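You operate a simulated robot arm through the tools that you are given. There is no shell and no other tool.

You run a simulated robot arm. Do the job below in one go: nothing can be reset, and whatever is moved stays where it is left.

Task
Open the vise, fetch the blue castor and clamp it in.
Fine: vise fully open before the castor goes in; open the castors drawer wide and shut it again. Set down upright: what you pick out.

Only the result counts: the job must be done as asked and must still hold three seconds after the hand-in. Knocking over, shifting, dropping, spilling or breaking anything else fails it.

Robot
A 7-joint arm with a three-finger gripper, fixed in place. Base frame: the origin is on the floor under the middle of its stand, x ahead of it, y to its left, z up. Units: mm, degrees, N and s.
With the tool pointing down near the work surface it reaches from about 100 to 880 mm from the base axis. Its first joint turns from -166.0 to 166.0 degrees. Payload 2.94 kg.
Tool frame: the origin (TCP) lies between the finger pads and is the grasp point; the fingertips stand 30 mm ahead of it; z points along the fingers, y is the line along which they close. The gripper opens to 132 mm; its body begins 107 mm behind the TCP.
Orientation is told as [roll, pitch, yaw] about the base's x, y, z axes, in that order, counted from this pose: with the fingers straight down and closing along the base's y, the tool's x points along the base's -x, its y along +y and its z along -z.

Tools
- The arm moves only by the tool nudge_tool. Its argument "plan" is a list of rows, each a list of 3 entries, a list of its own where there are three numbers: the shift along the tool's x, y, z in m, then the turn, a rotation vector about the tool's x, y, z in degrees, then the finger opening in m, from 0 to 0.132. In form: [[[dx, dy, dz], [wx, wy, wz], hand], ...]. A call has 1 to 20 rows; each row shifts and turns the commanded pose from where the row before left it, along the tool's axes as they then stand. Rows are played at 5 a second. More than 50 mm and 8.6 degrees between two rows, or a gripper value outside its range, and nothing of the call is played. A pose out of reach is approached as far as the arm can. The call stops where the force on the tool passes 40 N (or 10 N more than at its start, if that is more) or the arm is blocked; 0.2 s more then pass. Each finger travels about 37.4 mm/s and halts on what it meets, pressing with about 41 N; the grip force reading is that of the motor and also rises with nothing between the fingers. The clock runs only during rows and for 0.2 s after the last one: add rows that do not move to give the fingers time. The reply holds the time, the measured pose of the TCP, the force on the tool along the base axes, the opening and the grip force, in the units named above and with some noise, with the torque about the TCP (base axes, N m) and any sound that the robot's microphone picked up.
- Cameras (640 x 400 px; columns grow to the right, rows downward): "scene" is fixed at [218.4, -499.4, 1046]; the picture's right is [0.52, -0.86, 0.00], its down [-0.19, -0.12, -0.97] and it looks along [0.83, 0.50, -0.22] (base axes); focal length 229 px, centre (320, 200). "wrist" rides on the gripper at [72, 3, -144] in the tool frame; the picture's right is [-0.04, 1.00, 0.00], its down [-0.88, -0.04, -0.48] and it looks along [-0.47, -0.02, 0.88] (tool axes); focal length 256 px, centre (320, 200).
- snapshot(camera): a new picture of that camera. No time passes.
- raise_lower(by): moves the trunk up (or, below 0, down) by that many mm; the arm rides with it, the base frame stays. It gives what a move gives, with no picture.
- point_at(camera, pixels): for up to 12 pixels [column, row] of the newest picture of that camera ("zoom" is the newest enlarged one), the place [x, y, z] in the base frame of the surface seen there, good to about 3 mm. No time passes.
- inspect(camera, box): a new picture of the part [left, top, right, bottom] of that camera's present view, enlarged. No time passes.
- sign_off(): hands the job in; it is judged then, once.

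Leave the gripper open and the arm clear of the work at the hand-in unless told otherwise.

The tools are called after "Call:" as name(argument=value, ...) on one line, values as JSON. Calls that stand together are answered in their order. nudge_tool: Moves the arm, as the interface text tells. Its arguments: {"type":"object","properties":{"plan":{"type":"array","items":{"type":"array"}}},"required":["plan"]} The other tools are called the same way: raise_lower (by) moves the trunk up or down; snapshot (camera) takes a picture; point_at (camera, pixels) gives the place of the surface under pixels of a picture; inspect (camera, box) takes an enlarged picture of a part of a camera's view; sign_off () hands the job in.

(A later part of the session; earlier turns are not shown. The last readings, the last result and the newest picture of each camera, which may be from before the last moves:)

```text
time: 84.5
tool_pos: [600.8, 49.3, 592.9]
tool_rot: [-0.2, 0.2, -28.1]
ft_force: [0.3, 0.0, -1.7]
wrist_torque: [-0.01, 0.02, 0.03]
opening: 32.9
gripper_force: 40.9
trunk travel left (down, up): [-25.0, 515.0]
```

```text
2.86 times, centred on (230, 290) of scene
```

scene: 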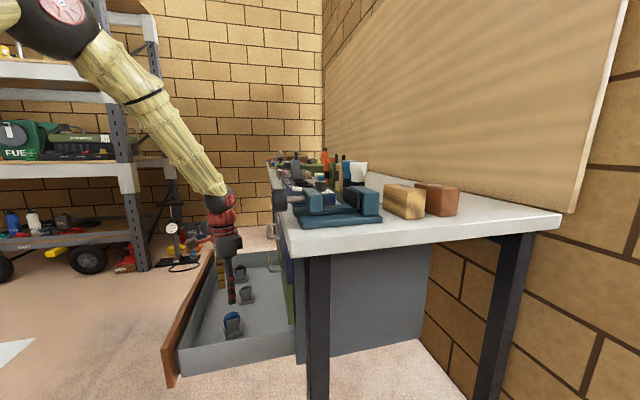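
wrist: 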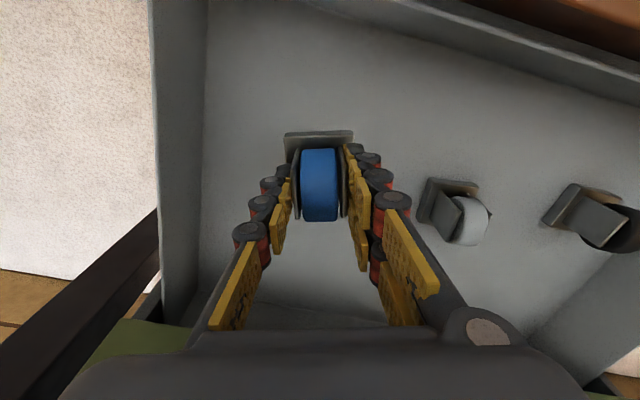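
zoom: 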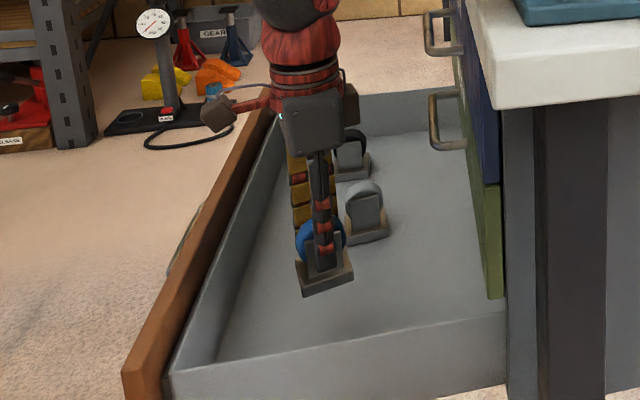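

The castor is lifted cleanly and upright. I'll raise it to z≈1060, clear of everything.

Call:
nudge_tool(plan=[[[0, 0, -0.03], [0, 0, 0], 0.015], [[0, 0, -0.04], [0, 0, 0], 0.015], [[0, 0, -0.04], [0, 0, 0], 0.015], [[0, 0, -0.04], [0, 0, 0], 0.015], [[0, 0, -0.04], [0, 0, 0], 0.015], [[0, 0, -0.04], [0, 0, 0], 0.015], [[0, 0, -0.04], [0, 0, 0], 0.015], [[0, 0, -0.04], [0, 0, 0], 0.015], [[0, 0, -0.04], [0, 0, 0], 0.015], [[0, 0, -0.04], [0, 0, 0], 0.015], [[0, 0, -0.04], [0, 0, 0], 0.015], [[0, 0, -0.037], [0, 0, 0], 0.015], [[0, 0, 0], [0, 0, 0], 0.015]])

Call:
snapshot(camera="wrist")

Call:
snapshot(camera="scene")

Call:
point_at(camera="scene", pixels=[[357, 165], [348, 163], [340, 160], [325, 158], [358, 175], [352, 182], [300, 190], [325, 189], [297, 160]])

```text
time: 87.3
tool_pos: [603.7, 51.4, 1061.4]
tool_rot: [-0.3, 0.3, -28.1]
ft_force: [-0.3, -0.4, -1.2]
wrist_torque: [0.0, -0.03, -0.02]
opening: 33.2
gripper_force: 40.4
trunk travel left (down, up): [-25.0, 515.0]
```

```text
taken
```

wrist: 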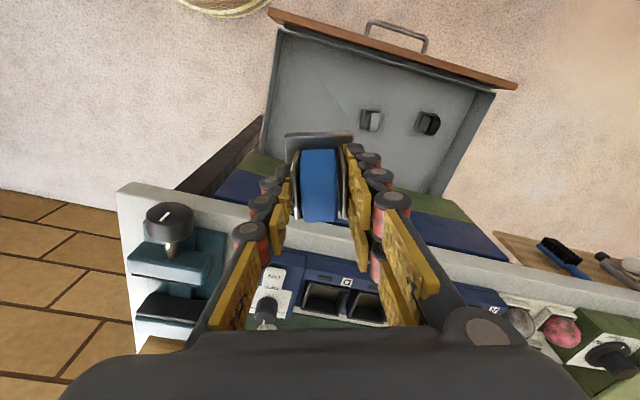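

```text
taken
```

scene: 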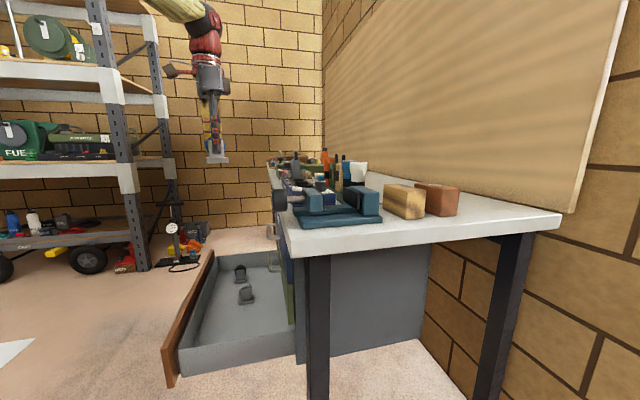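

```text
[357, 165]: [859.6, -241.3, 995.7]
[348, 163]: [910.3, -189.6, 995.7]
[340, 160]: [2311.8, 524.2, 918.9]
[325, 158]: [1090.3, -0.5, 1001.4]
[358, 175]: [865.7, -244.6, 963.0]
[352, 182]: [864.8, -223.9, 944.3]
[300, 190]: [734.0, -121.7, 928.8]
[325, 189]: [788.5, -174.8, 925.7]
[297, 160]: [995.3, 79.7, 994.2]
```

The path is clear: the tallest neighbour is the white flashlight at u≈438, v≈778, z≈1000, well away. From here the vise is visible at left; I'll zoom on it to measure the pads and rail.

Call:
inspect(camera="wrist", box=[110, 190, 250, 350])

```text
2.50 times, centred on (180, 270) of wrist
```

zoom: 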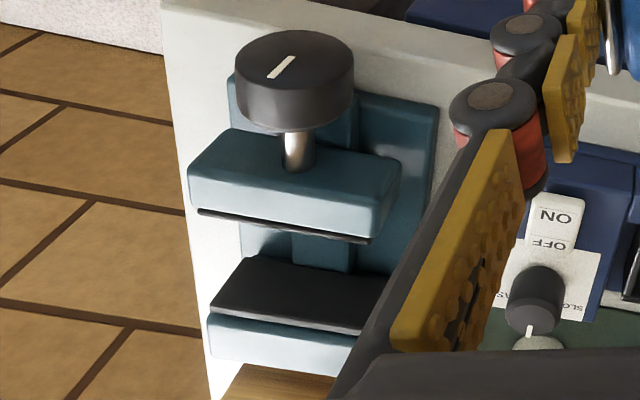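

I'll measure the moving pad's top strip, the fixed pad's face and the rail between them.

Call:
point_at(camera="zoom", pixels=[[285, 226], [215, 215], [355, 237], [290, 300], [235, 295], [340, 305], [290, 270], [320, 250], [265, 240], [290, 323], [250, 320], [280, 200]])

Call:
point_at(camera="zoom", pixels=[[300, 247], [340, 255], [335, 265], [300, 257], [260, 250], [370, 262], [355, 110], [340, 130], [395, 180], [190, 190], [250, 262], [385, 280]])

```text
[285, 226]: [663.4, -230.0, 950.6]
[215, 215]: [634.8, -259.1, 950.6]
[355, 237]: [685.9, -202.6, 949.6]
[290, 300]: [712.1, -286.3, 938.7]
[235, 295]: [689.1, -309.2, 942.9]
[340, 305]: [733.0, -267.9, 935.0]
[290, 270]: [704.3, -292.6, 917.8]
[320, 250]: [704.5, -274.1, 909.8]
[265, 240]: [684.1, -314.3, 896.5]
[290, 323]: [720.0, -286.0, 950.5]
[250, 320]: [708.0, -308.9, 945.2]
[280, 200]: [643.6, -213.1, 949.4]
```

```text
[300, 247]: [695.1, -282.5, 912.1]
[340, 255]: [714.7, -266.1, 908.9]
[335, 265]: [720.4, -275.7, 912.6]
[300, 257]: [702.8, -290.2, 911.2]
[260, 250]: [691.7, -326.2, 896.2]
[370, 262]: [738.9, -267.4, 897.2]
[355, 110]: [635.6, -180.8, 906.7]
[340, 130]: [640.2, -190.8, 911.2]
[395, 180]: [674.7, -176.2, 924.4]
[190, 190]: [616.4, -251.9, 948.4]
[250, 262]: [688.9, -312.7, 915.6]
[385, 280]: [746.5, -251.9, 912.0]
```

Fixed pad face is at v≈706, moving pad face ≈632, rail top z≈911, vise centreline u≈305. I'll turn the castor 16.9° to square with the vise, then shift along the bench front to u=305 while staying in front of it.

Call:
nudge_tool(plan=[[[0, 0, 0], [0, 0, 4.2], 0.015], [[0, 0, 0], [0, 0, 4.2], 0.015], [[0, 0, 0], [0, 0, 4.2], 0.015], [[0, 0, 0], [0, 0, 4.2], 0.015], [[0, -0.02, 0], [0, 0, 0], 0.015], [[0, -0.03, 0], [0, 0, 0], 0.015], [[0, -0.03, 0], [0, 0, 0], 0.015], [[0, -0.03, 0], [0, 0, 0], 0.015], [[0, -0.03, 0], [0, 0, 0], 0.015], [[0, -0.018, 0], [0, 0, 0], 0.015], [[0, 0, 0], [0, 0, 0], 0.015]])

Call:
snapshot(camera="wrist")

```text
time: 89.7
tool_pos: [490.5, -60.6, 1060.8]
tool_rot: [-0.2, 0.2, -44.8]
ft_force: [0.0, 0.0, -0.7]
wrist_torque: [-0.01, 0.01, -0.01]
opening: 33.6
gripper_force: 40.7
trunk travel left (down, up): [-25.0, 515.0]
```

```text
taken
```

wrist: 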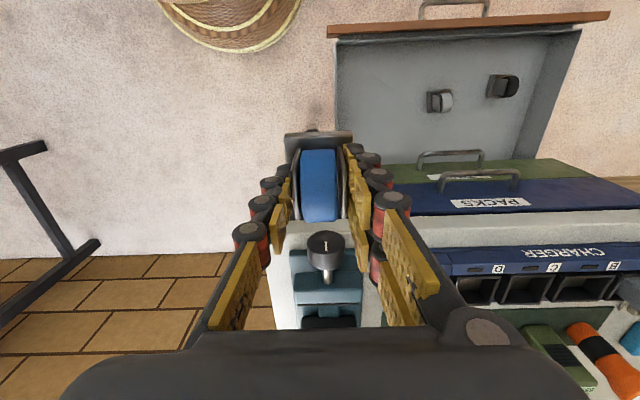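

The castor is in line with the knob and jaws. I'll move 283 mm over the vise at z≈1061 (castor bottom about 1007, jaw tops 951).

Call:
nudge_tool(plan=[[[-0.03, 0.0013, 0], [0, 0, 0.2], 0.015], [[-0.04, 0, 0], [0, 0, 0], 0.015], [[-0.04, 0, 0], [0, 0, 0], 0.015], [[-0.04, 0, 0], [0, 0, 0], 0.015], [[-0.04, 0, 0], [0, 0, 0], 0.015], [[-0.04, 0, 0], [0, 0, 0], 0.015], [[-0.033, 0, 0], [0, 0, 0], 0.015], [[-0.02, 0, 0], [0, 0, 0], 0.015], [[0, 0, 0], [0, 0, 0], 0.015]])

Call:
snapshot(camera="wrist")

Call:
snapshot(camera="scene")

Call:
inspect(camera="scene", box=[260, 130, 420, 230])

```text
time: 91.7
tool_pos: [693.8, -262.7, 1062.0]
tool_rot: [-0.2, 0.1, -45.1]
ft_force: [0.4, 0.0, -1.8]
wrist_torque: [0.03, 0.0, -0.02]
opening: 33.2
gripper_force: 41.2
trunk travel left (down, up): [-25.0, 515.0]
```

```text
taken
```

wrist: 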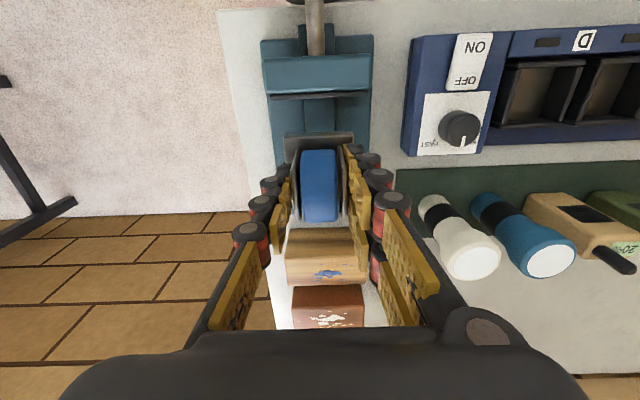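

```text
taken
```

scene: 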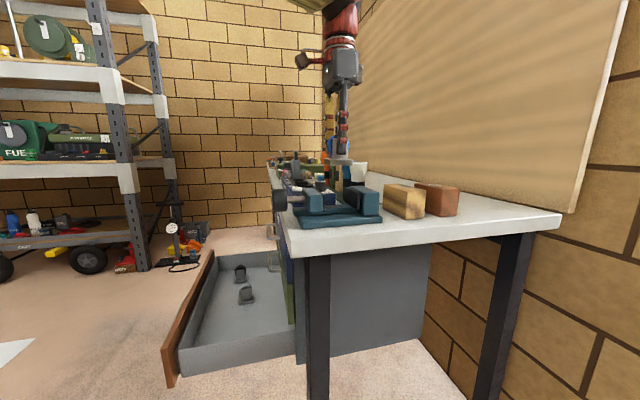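

```text
4.00 times, centred on (340, 180) of scene
```

zoom: 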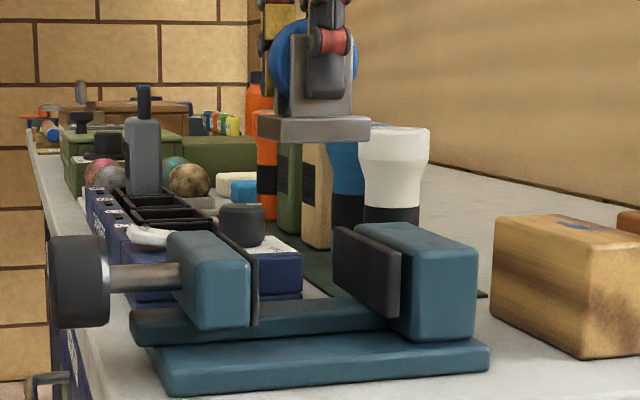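

The castor hangs over the gap. I'll measure the plate's edges against the pads before lowering it.

Call:
point_at(camera="zoom", pixels=[[285, 132], [290, 138], [330, 132], [362, 128], [366, 132], [262, 120], [262, 132], [300, 60], [275, 60], [352, 60], [240, 290], [370, 275]])

Call:
point_at(camera="wrist", pixels=[[295, 145], [345, 142], [320, 138], [318, 97], [290, 97], [340, 97], [320, 170], [320, 210], [320, 115], [300, 115]])

```text
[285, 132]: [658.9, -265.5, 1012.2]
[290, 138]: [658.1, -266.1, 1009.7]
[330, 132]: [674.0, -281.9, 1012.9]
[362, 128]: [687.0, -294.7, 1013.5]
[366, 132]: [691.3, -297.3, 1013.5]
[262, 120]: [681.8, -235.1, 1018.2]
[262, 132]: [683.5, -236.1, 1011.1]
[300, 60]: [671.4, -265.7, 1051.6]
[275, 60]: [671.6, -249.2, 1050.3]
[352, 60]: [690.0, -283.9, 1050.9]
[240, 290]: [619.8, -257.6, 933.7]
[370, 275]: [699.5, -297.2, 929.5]
```

```text
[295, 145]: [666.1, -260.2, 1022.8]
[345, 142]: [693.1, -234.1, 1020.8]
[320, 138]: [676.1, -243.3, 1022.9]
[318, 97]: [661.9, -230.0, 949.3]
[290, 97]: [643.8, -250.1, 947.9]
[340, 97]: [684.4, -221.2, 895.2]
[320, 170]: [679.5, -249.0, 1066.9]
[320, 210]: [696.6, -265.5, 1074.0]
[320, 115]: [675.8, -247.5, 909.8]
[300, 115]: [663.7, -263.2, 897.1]
```

The plate spans v≈651–699.5, u≈278–327. I'll shift 2 mm off the fixed jaw and 2 mm to the centreline, then lower 90 mm.

Call:
nudge_tool(plan=[[[0.002, 0.002, 0.02], [0, 0, 0], 0.015], [[0, 0, 0.02], [0, 0, 0], 0.015], [[0, 0, 0.02], [0, 0, 0], 0.015], [[0, 0, 0.015], [0, 0, 0], 0.015], [[0, 0, 0.01], [0, 0, 0], 0.015], [[0, 0, 0.005], [0, 0, 0], 0.015], [[0, 0, 0], [0, 0, 0], 0.015]])

Call:
snapshot(camera="wrist")

Call:
inspect(camera="scene", box=[280, 150, 400, 230])

```text
time: 93.3
tool_pos: [691.9, -258.3, 968.9]
tool_rot: [-0.3, 0.1, -45.1]
ft_force: [-1.0, 0.9, -2.6]
wrist_torque: [-0.02, 0.01, 0.03]
opening: 33.0
gripper_force: 40.5
trunk travel left (down, up): [-25.0, 515.0]
```

```text
taken
```

wrist: 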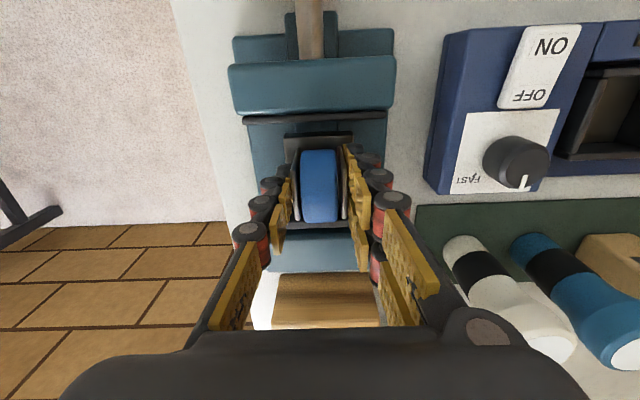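

```text
5.00 times, centred on (340, 190) of scene
```

zoom: 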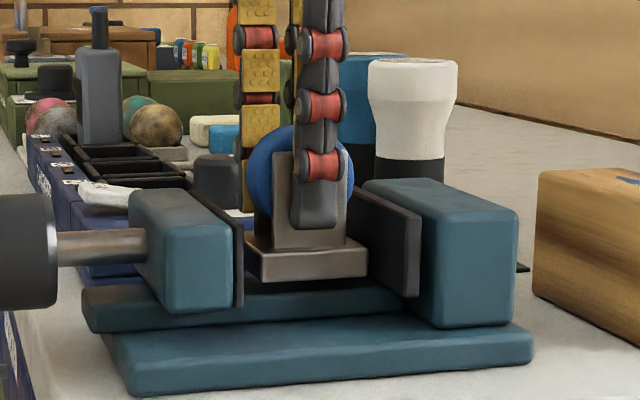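

The castor is in the gap, hovering a few mm above the rail. I'll lower in small steps until I feel contact.

Call:
nudge_tool(plan=[[[0, 0, 0.0015], [0, 0, 0], 0.015], [[0, 0, 0.0015], [0, 0, 0], 0.015], [[0, 0, 0.001], [0, 0, 0], 0.015], [[0, 0, 0], [0, 0, 0], 0.015]])

Call:
inspect(camera="scene", box=[280, 150, 400, 230])

```text
time: 94.3
tool_pos: [691.6, -258.6, 965.4]
tool_rot: [-0.3, 0.1, -45.1]
ft_force: [0.7, 0.1, -2.0]
wrist_torque: [0.0, 0.02, -0.04]
opening: 33.5
gripper_force: 41.8
trunk travel left (down, up): [-25.0, 515.0]
```

```text
5.00 times, centred on (340, 190) of scene
```

zoom: 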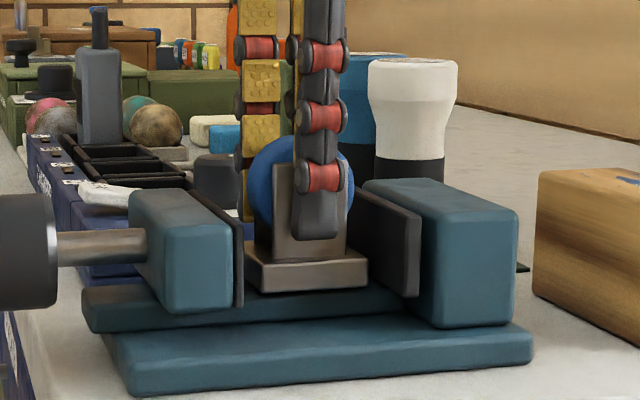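

There's no contact yet (force still -2 N). I'll lower 1 mm at a time.

Call:
nudge_tool(plan=[[[0, 0, 0.001], [0, 0, 0], 0.015], [[0, 0, 0.001], [0, 0, 0], 0.015], [[0, 0, 0], [0, 0, 0], 0.015]])

```text
time: 95.1
tool_pos: [691.1, -257.5, 963.3]
tool_rot: [-0.3, 0.1, -45.1]
ft_force: [0.1, -0.1, -1.5]
wrist_torque: [-0.05, 0.0, -0.02]
opening: 33.1
gripper_force: 41.3
trunk travel left (down, up): [-25.0, 515.0]
```

No contact yet at z=963.3. I'll continue down 2 mm more.

Call:
nudge_tool(plan=[[[0, 0, 0.001], [0, 0, 0], 0.015], [[0, 0, 0.001], [0, 0, 0], 0.015], [[0, 0, 0], [0, 0, 0], 0.015]])

Call:
inspect(camera="scene", box=[300, 170, 380, 220])

```text
time: 95.9
tool_pos: [691.3, -259.3, 964.4]
tool_rot: [-0.2, 0.0, -45.0]
ft_force: [1.6, 0.7, 8.2]
wrist_torque: [0.23, 0.16, -0.03]
opening: 33.2
gripper_force: 40.8
trunk travel left (down, up): [-25.0, 515.0]
```

```text
8.00 times, centred on (340, 195) of scene
```

zoom: 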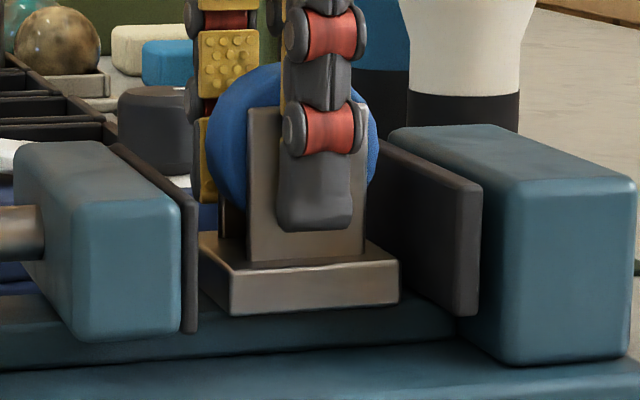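

Contact: the force rose to +8 N and the castor sits on the rail. I'll release gently, open to 80 mm, and rise straight up.

Call:
nudge_tool(plan=[[[0, 0, -0.0007], [0, 0, 0], 0.025], [[0, 0, 0], [0, 0, 0], 0.034], [[0, 0, 0], [0, 0, 0], 0.038], [[0, 0, 0], [0, 0, 0], 0.045], [[0, 0, 0], [0, 0, 0], 0.06], [[0, 0, 0], [0, 0, 0], 0.075], [[0, 0, 0], [0, 0, 0], 0.075]])

Call:
inspect(camera="scene", box=[280, 150, 400, 230])

Call:
snapshot(camera="wrist")

```text
time: 97.5
tool_pos: [690.9, -259.8, 962.2]
tool_rot: [-0.2, 0.1, -45.1]
ft_force: [-0.6, 0.4, 0.4]
wrist_torque: [0.01, 0.0, 0.01]
opening: 74.8
gripper_force: 0.1
trunk travel left (down, up): [-25.0, 515.0]
```

```text
5.00 times, centred on (340, 190) of scene
```

zoom: 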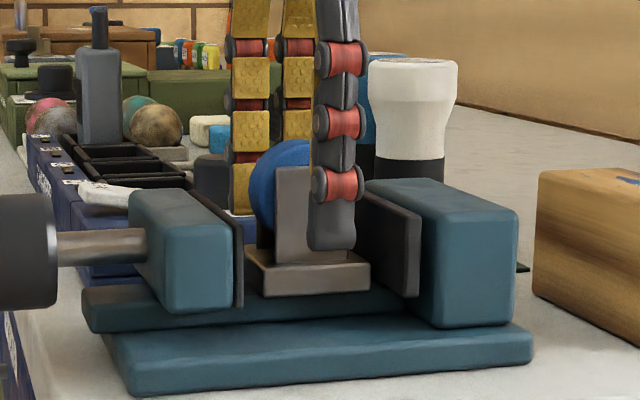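

```text
taken
```

wrist: 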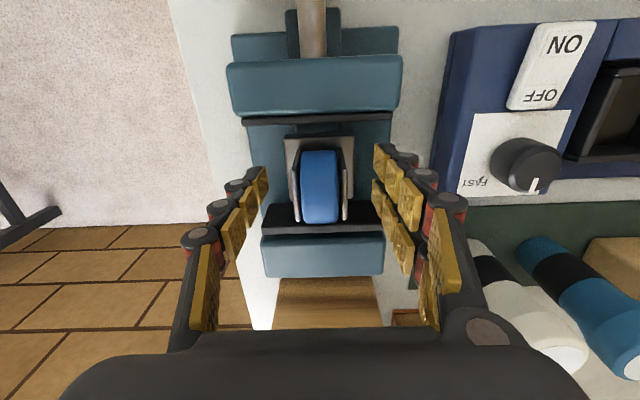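

The castor stands upright on the rail between the jaws. I'll rise 120 mm straight up, then back off to the front of the bench.

Call:
nudge_tool(plan=[[[0, 0, -0.01], [0, 0, 0], 0.075], [[0, 0, -0.02], [0, 0, 0], 0.075], [[0, 0, -0.03], [0, 0, 0], 0.075], [[0, 0, -0.04], [0, 0, 0], 0.075], [[0, 0, -0.04], [0, 0, 0], 0.075], [[0, 0, -0.04], [0, 0, 0], 0.075], [[0, 0, 0], [0, 0, 0], 0.075]])

Call:
inspect(camera="scene", box=[280, 150, 400, 230])

Call:
snapshot(camera="wrist")

```text
time: 99.1
tool_pos: [692.4, -257.0, 1143.5]
tool_rot: [-0.3, 0.2, -45.2]
ft_force: [-0.2, 0.2, 0.1]
wrist_torque: [0.01, -0.04, -0.02]
opening: 75.0
gripper_force: 0.1
trunk travel left (down, up): [-25.0, 515.0]
```

```text
5.00 times, centred on (340, 190) of scene
```

zoom: 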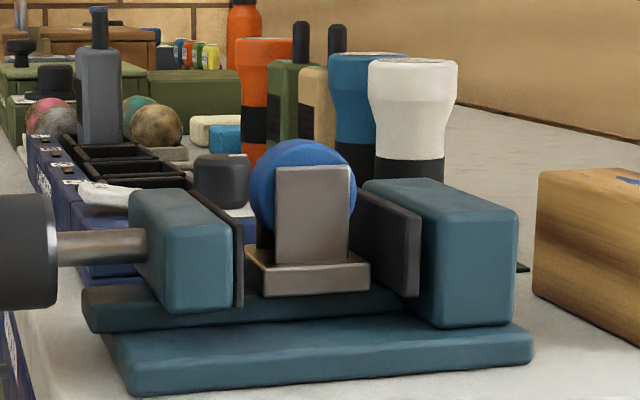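

```text
taken
```

wrist: 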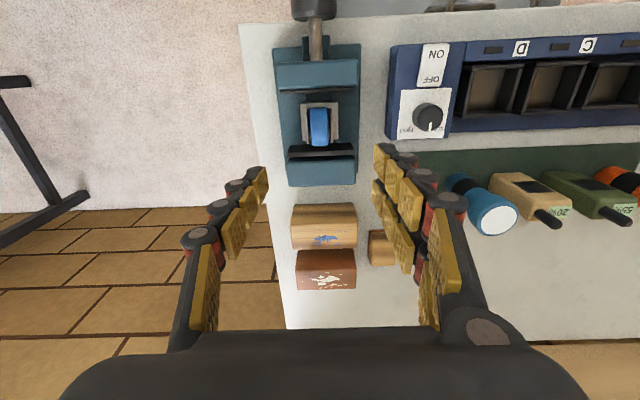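

The castor is standing well, square to the jaws. Now I'll move back 235 mm to the front and pitch the tool to horizontal again.

Call:
nudge_tool(plan=[[[0.04, 0, 0], [0, 0, 0], 0.075], [[0.04, 0, 0], [0, 0, 0], 0.075], [[0.04, 0, 0], [0, 0, 0], 0.075], [[0.04, 0, 0], [0, 0, 0], 0.075], [[0.04, 0, 0], [0, 0, 0], 0.075], [[0.04, 0, 0], [0, 0, 0], 0.075], [[0, 0, 0], [0, -7.5, 0], 0.075], [[0, 0, 0], [0, -7.5, 0], 0.075], [[0, 0, 0], [0, -7.5, 0], 0.075], [[0, 0, 0], [0, -7.5, 0], 0.075], [[0, 0, 0], [0, -7.5, 0], 0.075], [[0, 0, 0], [0, -7.5, 0], 0.075], [[0, 0, 0], [0, -7.5, 0], 0.075], [[0, 0, 0], [0, -7.5, 0], 0.075], [[0, 0, 0], [0, -7.5, 0], 0.075], [[0, 0, 0], [0, -7.5, 0], 0.075], [[0, 0, 0], [0, -7.5, 0], 0.075], [[0, 0, 0], [0, -7.5, 0], 0.075], [[0, 0, 0], [0, 0, 0], 0.075]])

```text
time: 103.1
tool_pos: [523.3, -89.7, 1143.8]
tool_rot: [-79.9, -89.8, 34.8]
ft_force: [-0.4, 0.1, 0.5]
wrist_torque: [0.02, -0.01, 0.0]
opening: 75.2
gripper_force: 0.0
trunk travel left (down, up): [-25.0, 515.0]
```

The tool is horizontal at p=-90. I'll descend to knob height z≈931, still about 60 mm short of the knob.

Call:
nudge_tool(plan=[[[0.0425, -0.0015, 0], [0, 0, 0], 0.075], [[0.0425, 0, 0], [0, 0, 0], 0.075], [[0.0425, 0, 0], [0, 0, 0], 0.075], [[0.0425, 0, 0], [0, 0, 0], 0.075], [[0.0425, 0, 0], [0, 0, 0], 0.075], [[0, 0, 0], [0, 0, 0], 0.075]])

Call:
nudge_tool(plan=[[[0, 0, 0], [0, 0, -8], 0.075], [[0, 0, 0], [0, 0, -8], 0.075], [[0, 0, 0], [0, 0, -8], 0.075], [[0, 0, 0], [0, 0, -8], 0.075], [[0, 0, 0], [0, 0, -8], 0.075], [[0, 0, 0], [0, 0, -8], 0.075], [[0, 0, 0], [0, 0, -8], 0.075], [[0, 0, 0], [0, 0, -8], 0.075], [[0, 0, 0], [0, 0, -8], 0.075], [[0, 0, 0], [0, 0, -8], 0.075], [[0, 0, 0], [0, 0, -8], 0.075], [[0, 0, 0], [0, 0, -8], 0.075]])

Call:
nudge_tool(plan=[[[0, 0, 0], [0, 0, -8], 0.075], [[0, 0, 0], [0, 0, -8], 0.075], [[0, 0, 0], [0, 0, -8], 0.075], [[0, 0, 0], [0, 0, -8], 0.075], [[0, 0, 0], [0, 0, -8], 0.075], [[0, 0, 0], [0, 0, -8], 0.075], [[0, 0, 0], [0, 0, -8], 0.075], [[0, 0, 0], [0, 0, -8], 0.075], [[0, 0, 0], [0, 0, -8], 0.075], [[0, 0, 0], [0, 0, -8], 0.075], [[0, 0, 0], [0, 0, -8], 0.075], [[0, 0, 0], [0, 0, 0], 0.075]])

Call:
snapshot(camera="wrist")

```text
time: 104.5
tool_pos: [520.6, -89.0, 930.1]
tool_rot: [-64.1, -89.7, 19.1]
ft_force: [-0.2, -0.3, -0.4]
wrist_torque: [-0.02, 0.0, 0.01]
opening: 74.9
gripper_force: 0.1
trunk travel left (down, up): [-25.0, 515.0]
```

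```text
time: 107.1
tool_pos: [520.2, -88.7, 932.6]
tool_rot: [-89.9, 6.4, 44.9]
ft_force: [-0.2, 0.3, 0.0]
wrist_torque: [-0.01, 0.05, -0.01]
opening: 75.0
gripper_force: 0.0
trunk travel left (down, up): [-25.0, 515.0]
```

```text
time: 109.7
tool_pos: [521.4, -88.7, 931.0]
tool_rot: [88.4, 85.6, -136.6]
ft_force: [-0.8, 0.5, -0.3]
wrist_torque: [0.01, 0.03, 0.02]
opening: 74.9
gripper_force: 0.0
trunk travel left (down, up): [-25.0, 515.0]
```

```text
taken
```

wrist: 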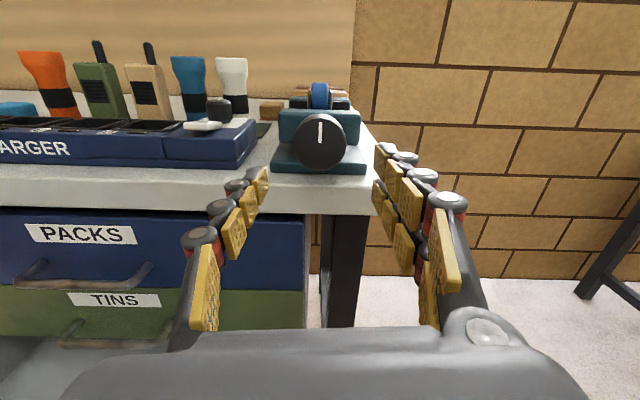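

The view shows the knob, mark at 12 o'clock, and the castor's wheel behind the jaw. I'll move in 86 mm and close on the knob.

Call:
nudge_tool(plan=[[[0, 0.001, 0.03], [0, 0, 0], 0.075], [[0, 0, 0.03], [0, 0, 0], 0.075], [[0, 0, 0.0255], [0, 0, 0], 0.075], [[0, 0, 0], [0, 0, 0], 0.06], [[0, 0, 0], [0, 0, 0], 0.045], [[0, 0, 0], [0, 0, 0], 0.03], [[0, 0, 0], [0, 0, 0], 0.03], [[0, 0, 0], [0, 0, 0], 0.03]])

Call:
snapshot(camera="wrist")

```text
time: 111.5
tool_pos: [579.3, -148.6, 930.5]
tool_rot: [88.8, 85.6, -136.2]
ft_force: [16.9, 14.2, -1.8]
wrist_torque: [0.18, 0.2, 1.1]
opening: 50.0
gripper_force: 42.1
trunk travel left (down, up): [-25.0, 515.0]
```

```text
taken
```

wrist: 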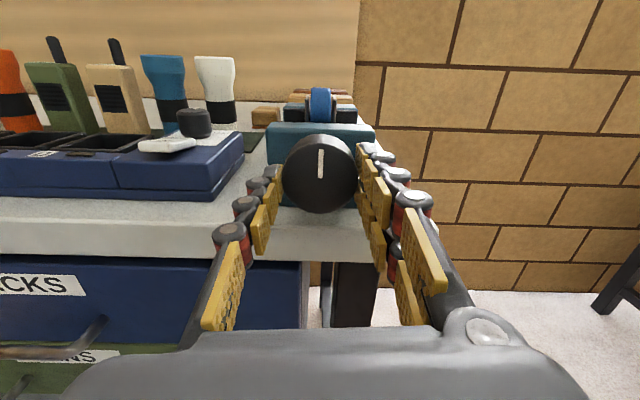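

The knob is gripped with a 22 N sideways force, so I'll shift 2 mm along tool -y to relieve it, then turn +30° (closing).

Call:
nudge_tool(plan=[[[0, -0.001, 0], [0, 0, 0], 0.02], [[0, -0.001, 0], [0, 0, 0], 0.02], [[0, 0, 0], [0, 0, 5], 0.02], [[0, 0, 0], [0, 0, 5], 0.02], [[0, 0, 0], [0, 0, 5], 0.02], [[0, 0, 0], [0, 0, 5], 0.02], [[0, 0, 0], [0, 0, 5], 0.02], [[0, 0, 0], [0, 0, 5], 0.02], [[0, 0, 0], [0, 0, 0], 0.02]])

Call:
inspect(camera="scene", box=[220, 160, 380, 260])

Call:
snapshot(camera="wrist")

```text
time: 113.5
tool_pos: [580.9, -147.9, 929.8]
tool_rot: [-89.9, 64.1, 45.1]
ft_force: [-4.4, 21.5, 1.1]
wrist_torque: [0.09, 0.22, 0.45]
opening: 50.2
gripper_force: 44.9
trunk travel left (down, up): [-25.0, 515.0]
```

```text
4.00 times, centred on (300, 210) of scene
```

zoom: 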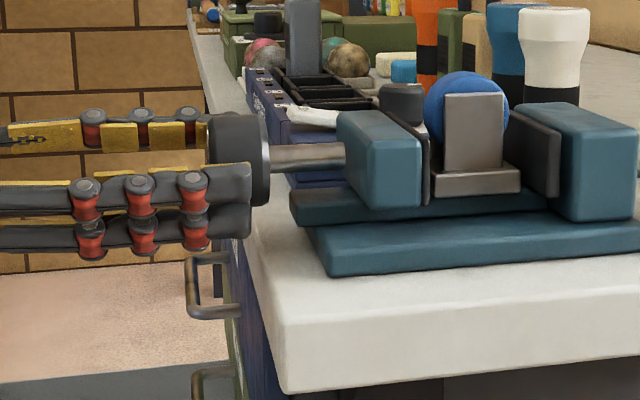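

```text
taken
```

wrist: 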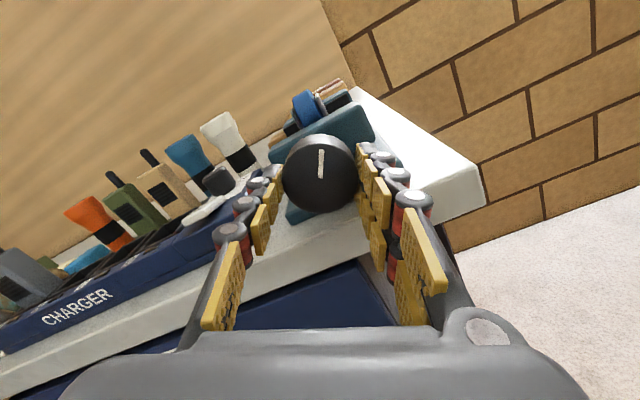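

The jaw moved 327→336, and the castor is undisturbed. I'll ease 1 mm and continue +30°.

Call:
nudge_tool(plan=[[[-0.0004, -0.0009, -0.001], [0, 0, 0], 0.02], [[0, 0, 0], [0, 0, 5], 0.02], [[0, 0, 0], [0, 0, 5], 0.02], [[0, 0, 0], [0, 0, 5], 0.02], [[0, 0, 0], [0, 0, 5], 0.02], [[0, 0, 0], [0, 0, 5], 0.02], [[0, 0, 0], [0, 0, 5], 0.02], [[0, 0, 0], [0, 0, 0], 0.02]])

Call:
inspect(camera="scene", box=[220, 160, 380, 260])

Call:
snapshot(camera="wrist")

```text
time: 115.3
tool_pos: [580.4, -148.2, 931.4]
tool_rot: [-90.2, 34.1, 44.8]
ft_force: [-7.2, 5.9, 11.0]
wrist_torque: [-0.5, -0.32, -0.3]
opening: 50.1
gripper_force: 44.8
trunk travel left (down, up): [-25.0, 515.0]
```

```text
4.00 times, centred on (300, 210) of scene
```

zoom: 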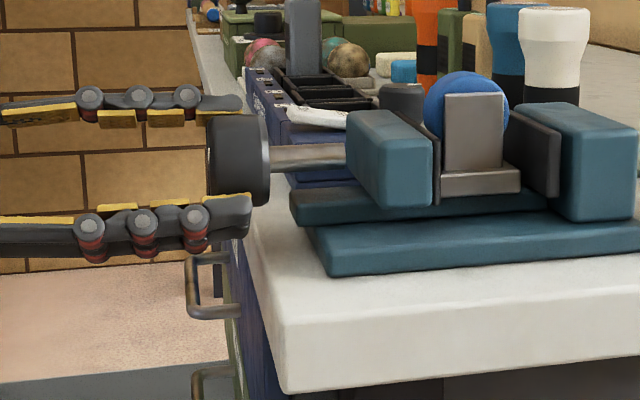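

```text
taken
```

wrist: 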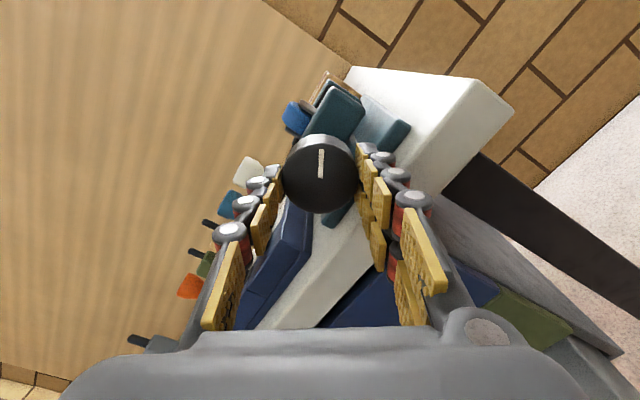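

The jaw is at 346 and nearly touching the castor's plate. I'll continue +25° in smaller steps.

Call:
nudge_tool(plan=[[[0, 0, 0], [0, 0, 5], 0.02], [[0, 0, 0], [0, 0, 5], 0.02], [[0, 0, 0], [0, 0, 5], 0.02], [[0, 0, 0], [0, 0, 5], 0.02], [[0, 0, 0], [0, 0, 5], 0.02], [[0, 0, 0], [0, 0, 0], 0.02]])

Call:
inspect(camera="scene", box=[220, 160, 380, 260])

```text
time: 116.7
tool_pos: [581.5, -148.1, 931.1]
tool_rot: [-90.1, 9.1, 44.8]
ft_force: [-1.5, 7.2, 17.7]
wrist_torque: [-0.2, -0.17, 0.69]
opening: 50.3
gripper_force: 45.2
trunk travel left (down, up): [-25.0, 515.0]
```

```text
4.00 times, centred on (300, 210) of scene
```

zoom: 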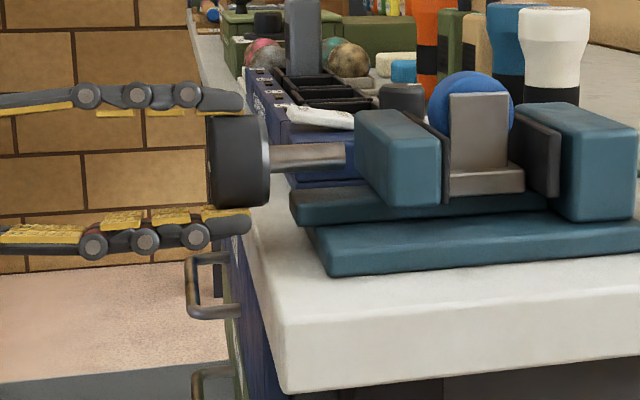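

The jaw (354) now touches the castor and slides it, upright, toward the fixed jaw. I'll continue +20° and watch the torque.

Call:
nudge_tool(plan=[[[0, 0, 0], [0, 0, 4], 0.02], [[0, 0, 0], [0, 0, 4], 0.02], [[0, 0, 0], [0, 0, 4], 0.02], [[0, 0, 0], [0, 0, 4], 0.02], [[0, 0, 0], [0, 0, 4], 0.02], [[0, 0, 0], [0, 0, 0], 0.02]])

Call:
inspect(camera="scene", box=[220, 160, 380, 260])

Call:
snapshot(camera="wrist")

```text
time: 118.1
tool_pos: [581.3, -148.1, 932.7]
tool_rot: [-90.2, -11.0, 45.0]
ft_force: [6.2, 8.1, 34.8]
wrist_torque: [-0.63, -0.52, 0.32]
opening: 50.1
gripper_force: 44.7
trunk travel left (down, up): [-25.0, 515.0]
```

```text
4.00 times, centred on (300, 210) of scene
```

zoom: 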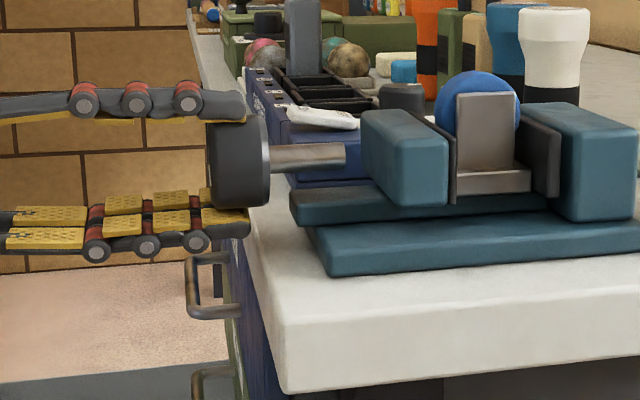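

```text
taken
```

wrist: 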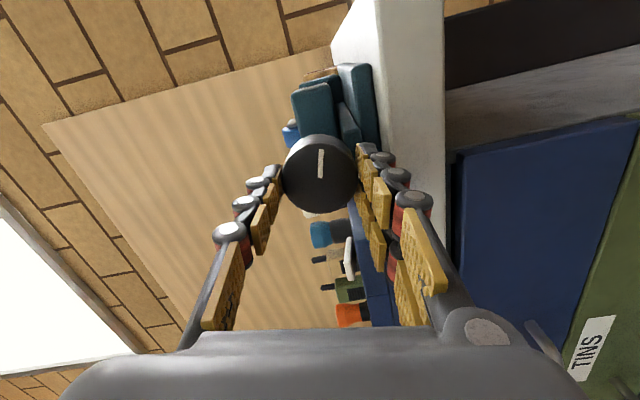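

The castor is nearly at the fixed jaw. The vertical side force is 35 N, so I'll relieve it by 2.5 mm upward before turning on.

Call:
nudge_tool(plan=[[[-0.0005, -0.0012, 0], [0, 0, 0], 0.02], [[-0.0005, -0.0012, 0], [0, 0, 0], 0.02], [[0, 0, 0], [0, 0, 0], 0.02]])

```text
time: 118.9
tool_pos: [581.1, -147.1, 932.0]
tool_rot: [-90.0, -10.6, 44.8]
ft_force: [-0.7, 9.8, 25.4]
wrist_torque: [-0.75, -0.7, 0.06]
opening: 50.0
gripper_force: 44.9
trunk travel left (down, up): [-25.0, 515.0]
```

Still 25 N upward. I'll ease 2 mm more, then turn +12°.

Call:
nudge_tool(plan=[[[-0.0003, -0.001, 0], [0, 0, 0], 0.02], [[-0.0003, -0.001, 0], [0, 0, 0], 0.02], [[0, 0, 0], [0, 0, 4], 0.02], [[0, 0, 0], [0, 0, 4], 0.02], [[0, 0, 0], [0, 0, 4], 0.02], [[0, 0, 0], [0, 0, 0], 0.02]])

Call:
inspect(camera="scene", box=[220, 160, 380, 260])

Call:
snapshot(camera="wrist")

```text
time: 120.3
tool_pos: [580.9, -148.3, 933.3]
tool_rot: [-89.6, -22.5, 44.7]
ft_force: [-5.6, 8.1, -7.2]
wrist_torque: [0.35, 0.28, 0.24]
opening: 50.2
gripper_force: 44.5
trunk travel left (down, up): [-25.0, 515.0]
```

```text
4.00 times, centred on (300, 210) of scene
```

zoom: 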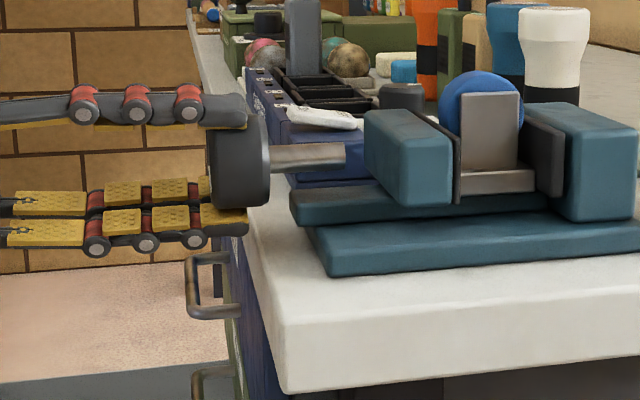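

```text
taken
```

wrist: 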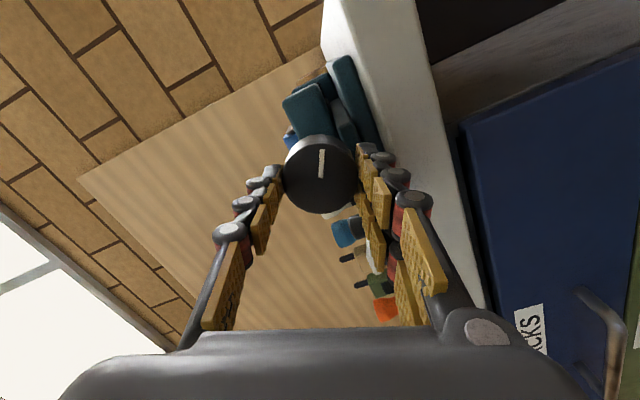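

Jaw at 365, and the knob still follows the tool (mark unchanged, no slip). I'll turn +16° more.

Call:
nudge_tool(plan=[[[0, 0, 0], [0, 0, 4], 0.02], [[0, 0, 0], [0, 0, 4], 0.02], [[0, 0, 0], [0, 0, 4], 0.02], [[0, 0, 0], [0, 0, 4], 0.02], [[0, 0, 0], [0, 0, 0], 0.02]])

Call:
inspect(camera="scene", box=[220, 160, 380, 260])

Call:
snapshot(camera="wrist")

```text
time: 121.5
tool_pos: [581.0, -147.8, 933.8]
tool_rot: [-89.7, -38.7, 44.6]
ft_force: [-18.8, 9.1, -16.8]
wrist_torque: [0.07, 0.32, -0.22]
opening: 50.0
gripper_force: 45.0
trunk travel left (down, up): [-25.0, 515.0]
```

```text
4.00 times, centred on (300, 210) of scene
```

zoom: 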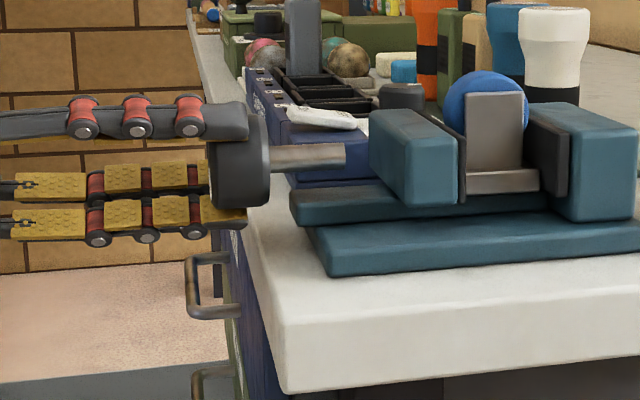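

```text
taken
```

wrist: 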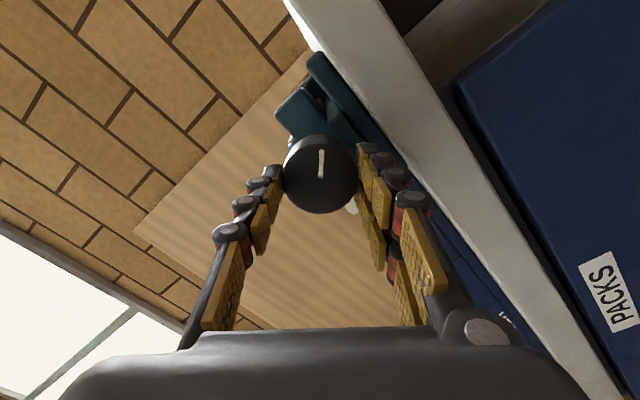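

Jaw at 369, no clamping torque yet. I'll measure how far the plate still is from the fixed pad.

Call:
inspect(camera="scene", box=[310, 165, 390, 215])

Call:
point_at(camera="zoom", pixels=[[310, 250], [350, 258], [400, 248], [433, 245], [440, 250], [480, 255], [470, 200], [250, 200], [290, 230], [380, 180], [330, 180], [500, 250]])

```text
8.00 times, centred on (350, 190) of scene
```

zoom: 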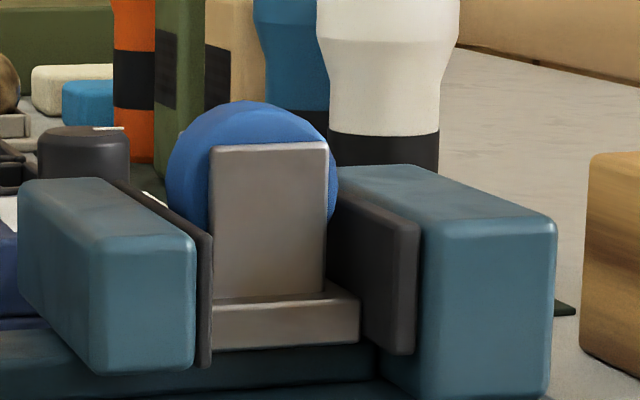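

```text
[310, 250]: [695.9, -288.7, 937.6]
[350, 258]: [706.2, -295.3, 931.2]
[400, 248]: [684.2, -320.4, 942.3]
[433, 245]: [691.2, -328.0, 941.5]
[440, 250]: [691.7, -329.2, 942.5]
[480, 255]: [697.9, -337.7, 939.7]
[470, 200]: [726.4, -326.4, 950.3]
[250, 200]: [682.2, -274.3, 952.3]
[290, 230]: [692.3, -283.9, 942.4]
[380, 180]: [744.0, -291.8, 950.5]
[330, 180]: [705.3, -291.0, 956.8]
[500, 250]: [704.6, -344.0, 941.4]
```

I'll take the plate's corners and the pad face at plate height.

Call:
point_at(camera="zoom", pixels=[[355, 315], [350, 330], [220, 330], [285, 325], [375, 320], [400, 320], [365, 260], [205, 320], [350, 290], [225, 305], [190, 300]])

```text
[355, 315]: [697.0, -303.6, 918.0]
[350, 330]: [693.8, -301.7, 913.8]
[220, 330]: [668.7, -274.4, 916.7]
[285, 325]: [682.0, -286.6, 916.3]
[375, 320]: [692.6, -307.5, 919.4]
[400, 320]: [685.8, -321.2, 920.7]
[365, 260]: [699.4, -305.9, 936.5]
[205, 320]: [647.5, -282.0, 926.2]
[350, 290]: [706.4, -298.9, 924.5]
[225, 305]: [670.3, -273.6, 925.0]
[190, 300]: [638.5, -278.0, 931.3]
```

The plate edge is at v≈706, practically against the fixed pad face (≈707). I'll relieve the side load and turn another +12°, watching for torque.

Call:
nudge_tool(plan=[[[0.0009, 0.0012, -0.001], [0, 0, 0], 0.02], [[0, 0, 0], [0, 0, 4], 0.02], [[0, 0, 0], [0, 0, 4], 0.02], [[0, 0, 0], [0, 0, 4], 0.02]])

Call:
inspect(camera="scene", box=[220, 160, 380, 260])

Call:
snapshot(camera="wrist")

```text
time: 122.5
tool_pos: [580.0, -148.5, 932.8]
tool_rot: [-89.9, -51.0, 44.7]
ft_force: [-12.8, -5.5, -10.3]
wrist_torque: [-0.34, 0.29, -0.18]
opening: 49.9
gripper_force: 45.1
trunk travel left (down, up): [-25.0, 515.0]
```

```text
4.00 times, centred on (300, 210) of scene
```

zoom: 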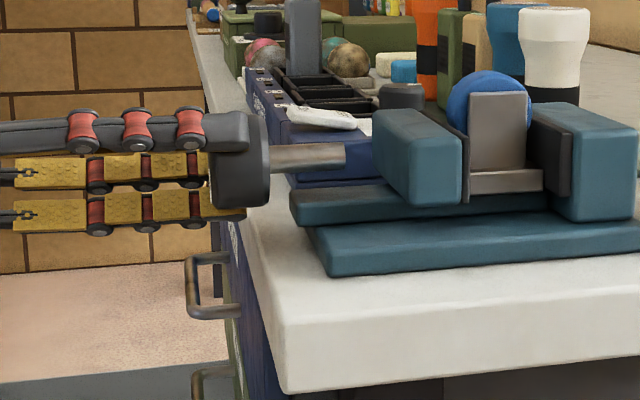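

```text
taken
```

wrist: 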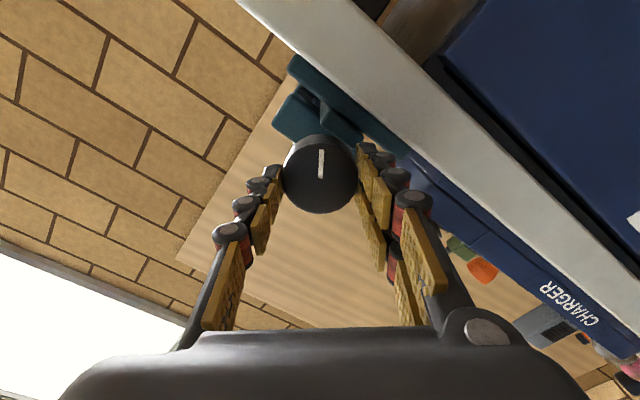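

Jaw at 373, and the resisting torque is now about 0.45 N·m. I'll turn +12° more.

Call:
nudge_tool(plan=[[[0, 0, 0], [0, 0, 4], 0.02], [[0, 0, 0], [0, 0, 4], 0.02], [[0, 0, 0], [0, 0, 4], 0.02]])

Call:
inspect(camera="scene", box=[220, 160, 380, 260])

Call:
snapshot(camera="wrist")

```text
time: 123.3
tool_pos: [581.0, -148.1, 935.3]
tool_rot: [-90.0, -63.0, 44.8]
ft_force: [-11.3, -12.1, 0.0]
wrist_torque: [-0.74, 0.61, -0.37]
opening: 49.9
gripper_force: 45.2
trunk travel left (down, up): [-25.0, 515.0]
```

```text
4.00 times, centred on (300, 210) of scene
```

zoom: 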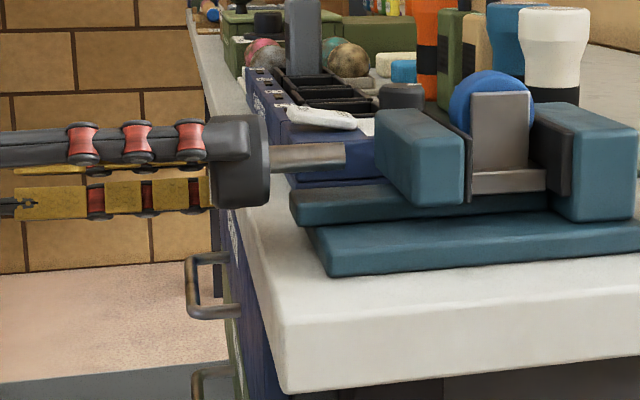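

```text
taken
```

wrist: 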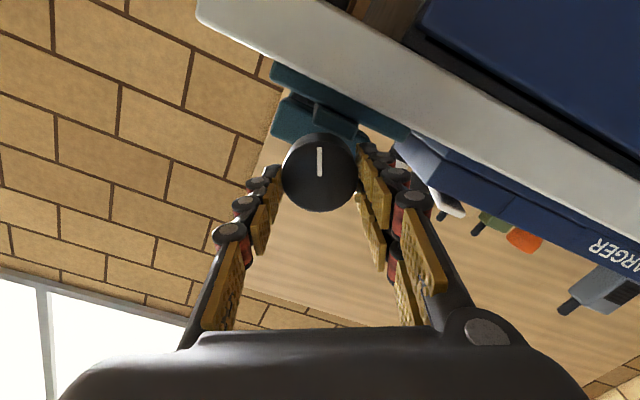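

Resisting torque is about 0.95 N·m, matching the slip torque at the open stop, so the castor looks clamped. I'll turn +12° more to confirm the knob no longer turns.

Call:
nudge_tool(plan=[[[0, 0, 0], [0, 0, 4], 0.01], [[0, 0, 0], [0, 0, 4], 0.01], [[0, 0, 0], [0, 0, 4], 0.01]])

Call:
inspect(camera="scene", box=[220, 160, 380, 260])

Call:
snapshot(camera="wrist")

```text
time: 124.1
tool_pos: [581.6, -147.9, 935.4]
tool_rot: [-90.4, -75.1, 45.2]
ft_force: [-10.8, -17.8, 15.6]
wrist_torque: [-0.8, 0.31, -0.89]
opening: 50.5
gripper_force: 45.3
trunk travel left (down, up): [-25.0, 515.0]
```

```text
4.00 times, centred on (300, 210) of scene
```

zoom: 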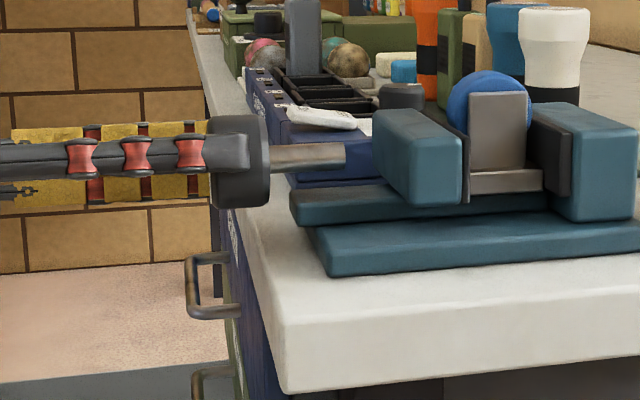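

```text
taken
```

wrist: 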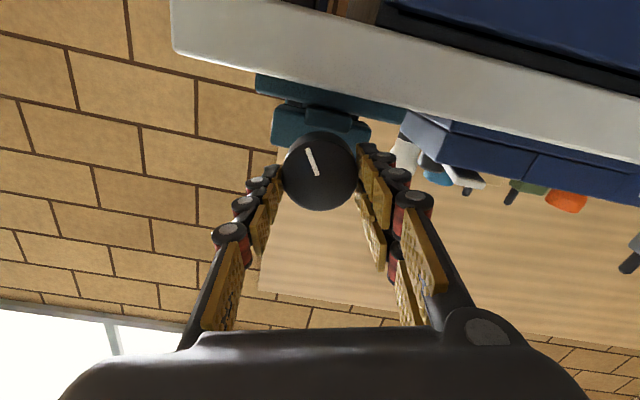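

The mark slipped about 18° relative to the fingers, so the knob is at its clamping limit. The jaw sits at 373–376. I'll release the knob, back off, and check whether the clamp holds.

Call:
nudge_tool(plan=[[[0, 0, 0], [0, 0, 0], 0.04], [[0, 0, 0], [0, 0, 0], 0.06], [[0, 0, 0], [0, 0, 0], 0.075], [[0, 0, 0], [0, 0, 0], 0.075], [[0, 0, -0.03], [0, 0, 0], 0.075], [[0, 0, -0.03], [0, 0, 0], 0.075], [[0, 0, 0], [0, 0, 0], 0.075]])

Call:
inspect(camera="scene", box=[220, 160, 380, 260])

Call:
snapshot(camera="wrist")

Call:
inspect(camera="scene", box=[310, 165, 390, 215])

```text
time: 125.7
tool_pos: [540.1, -105.2, 931.6]
tool_rot: [-89.6, -74.9, 44.5]
ft_force: [-0.2, -0.2, -0.4]
wrist_torque: [-0.01, 0.01, 0.01]
opening: 75.0
gripper_force: 0.0
trunk travel left (down, up): [-25.0, 515.0]
```

```text
4.00 times, centred on (300, 210) of scene
```

zoom: 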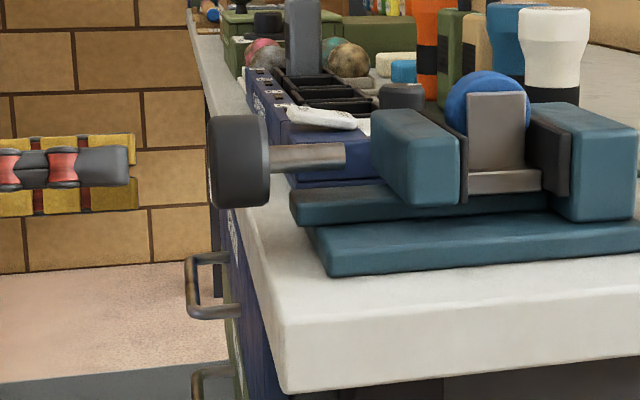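

```text
taken
```

wrist: 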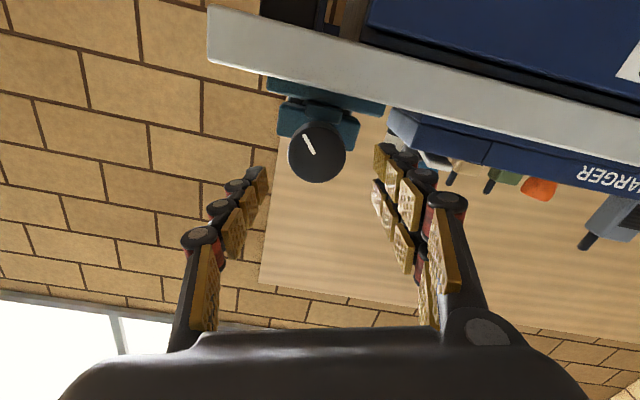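

```text
8.00 times, centred on (350, 190) of scene
```

zoom: 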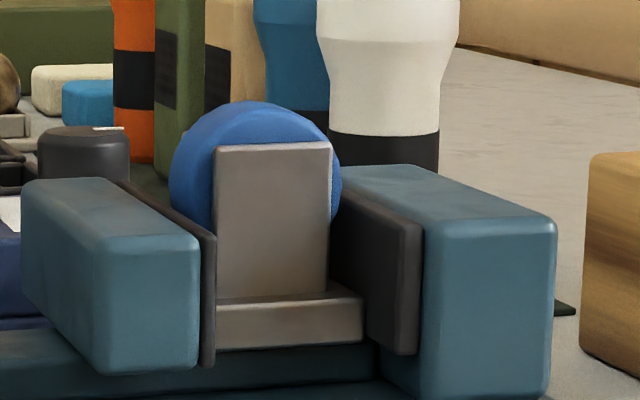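

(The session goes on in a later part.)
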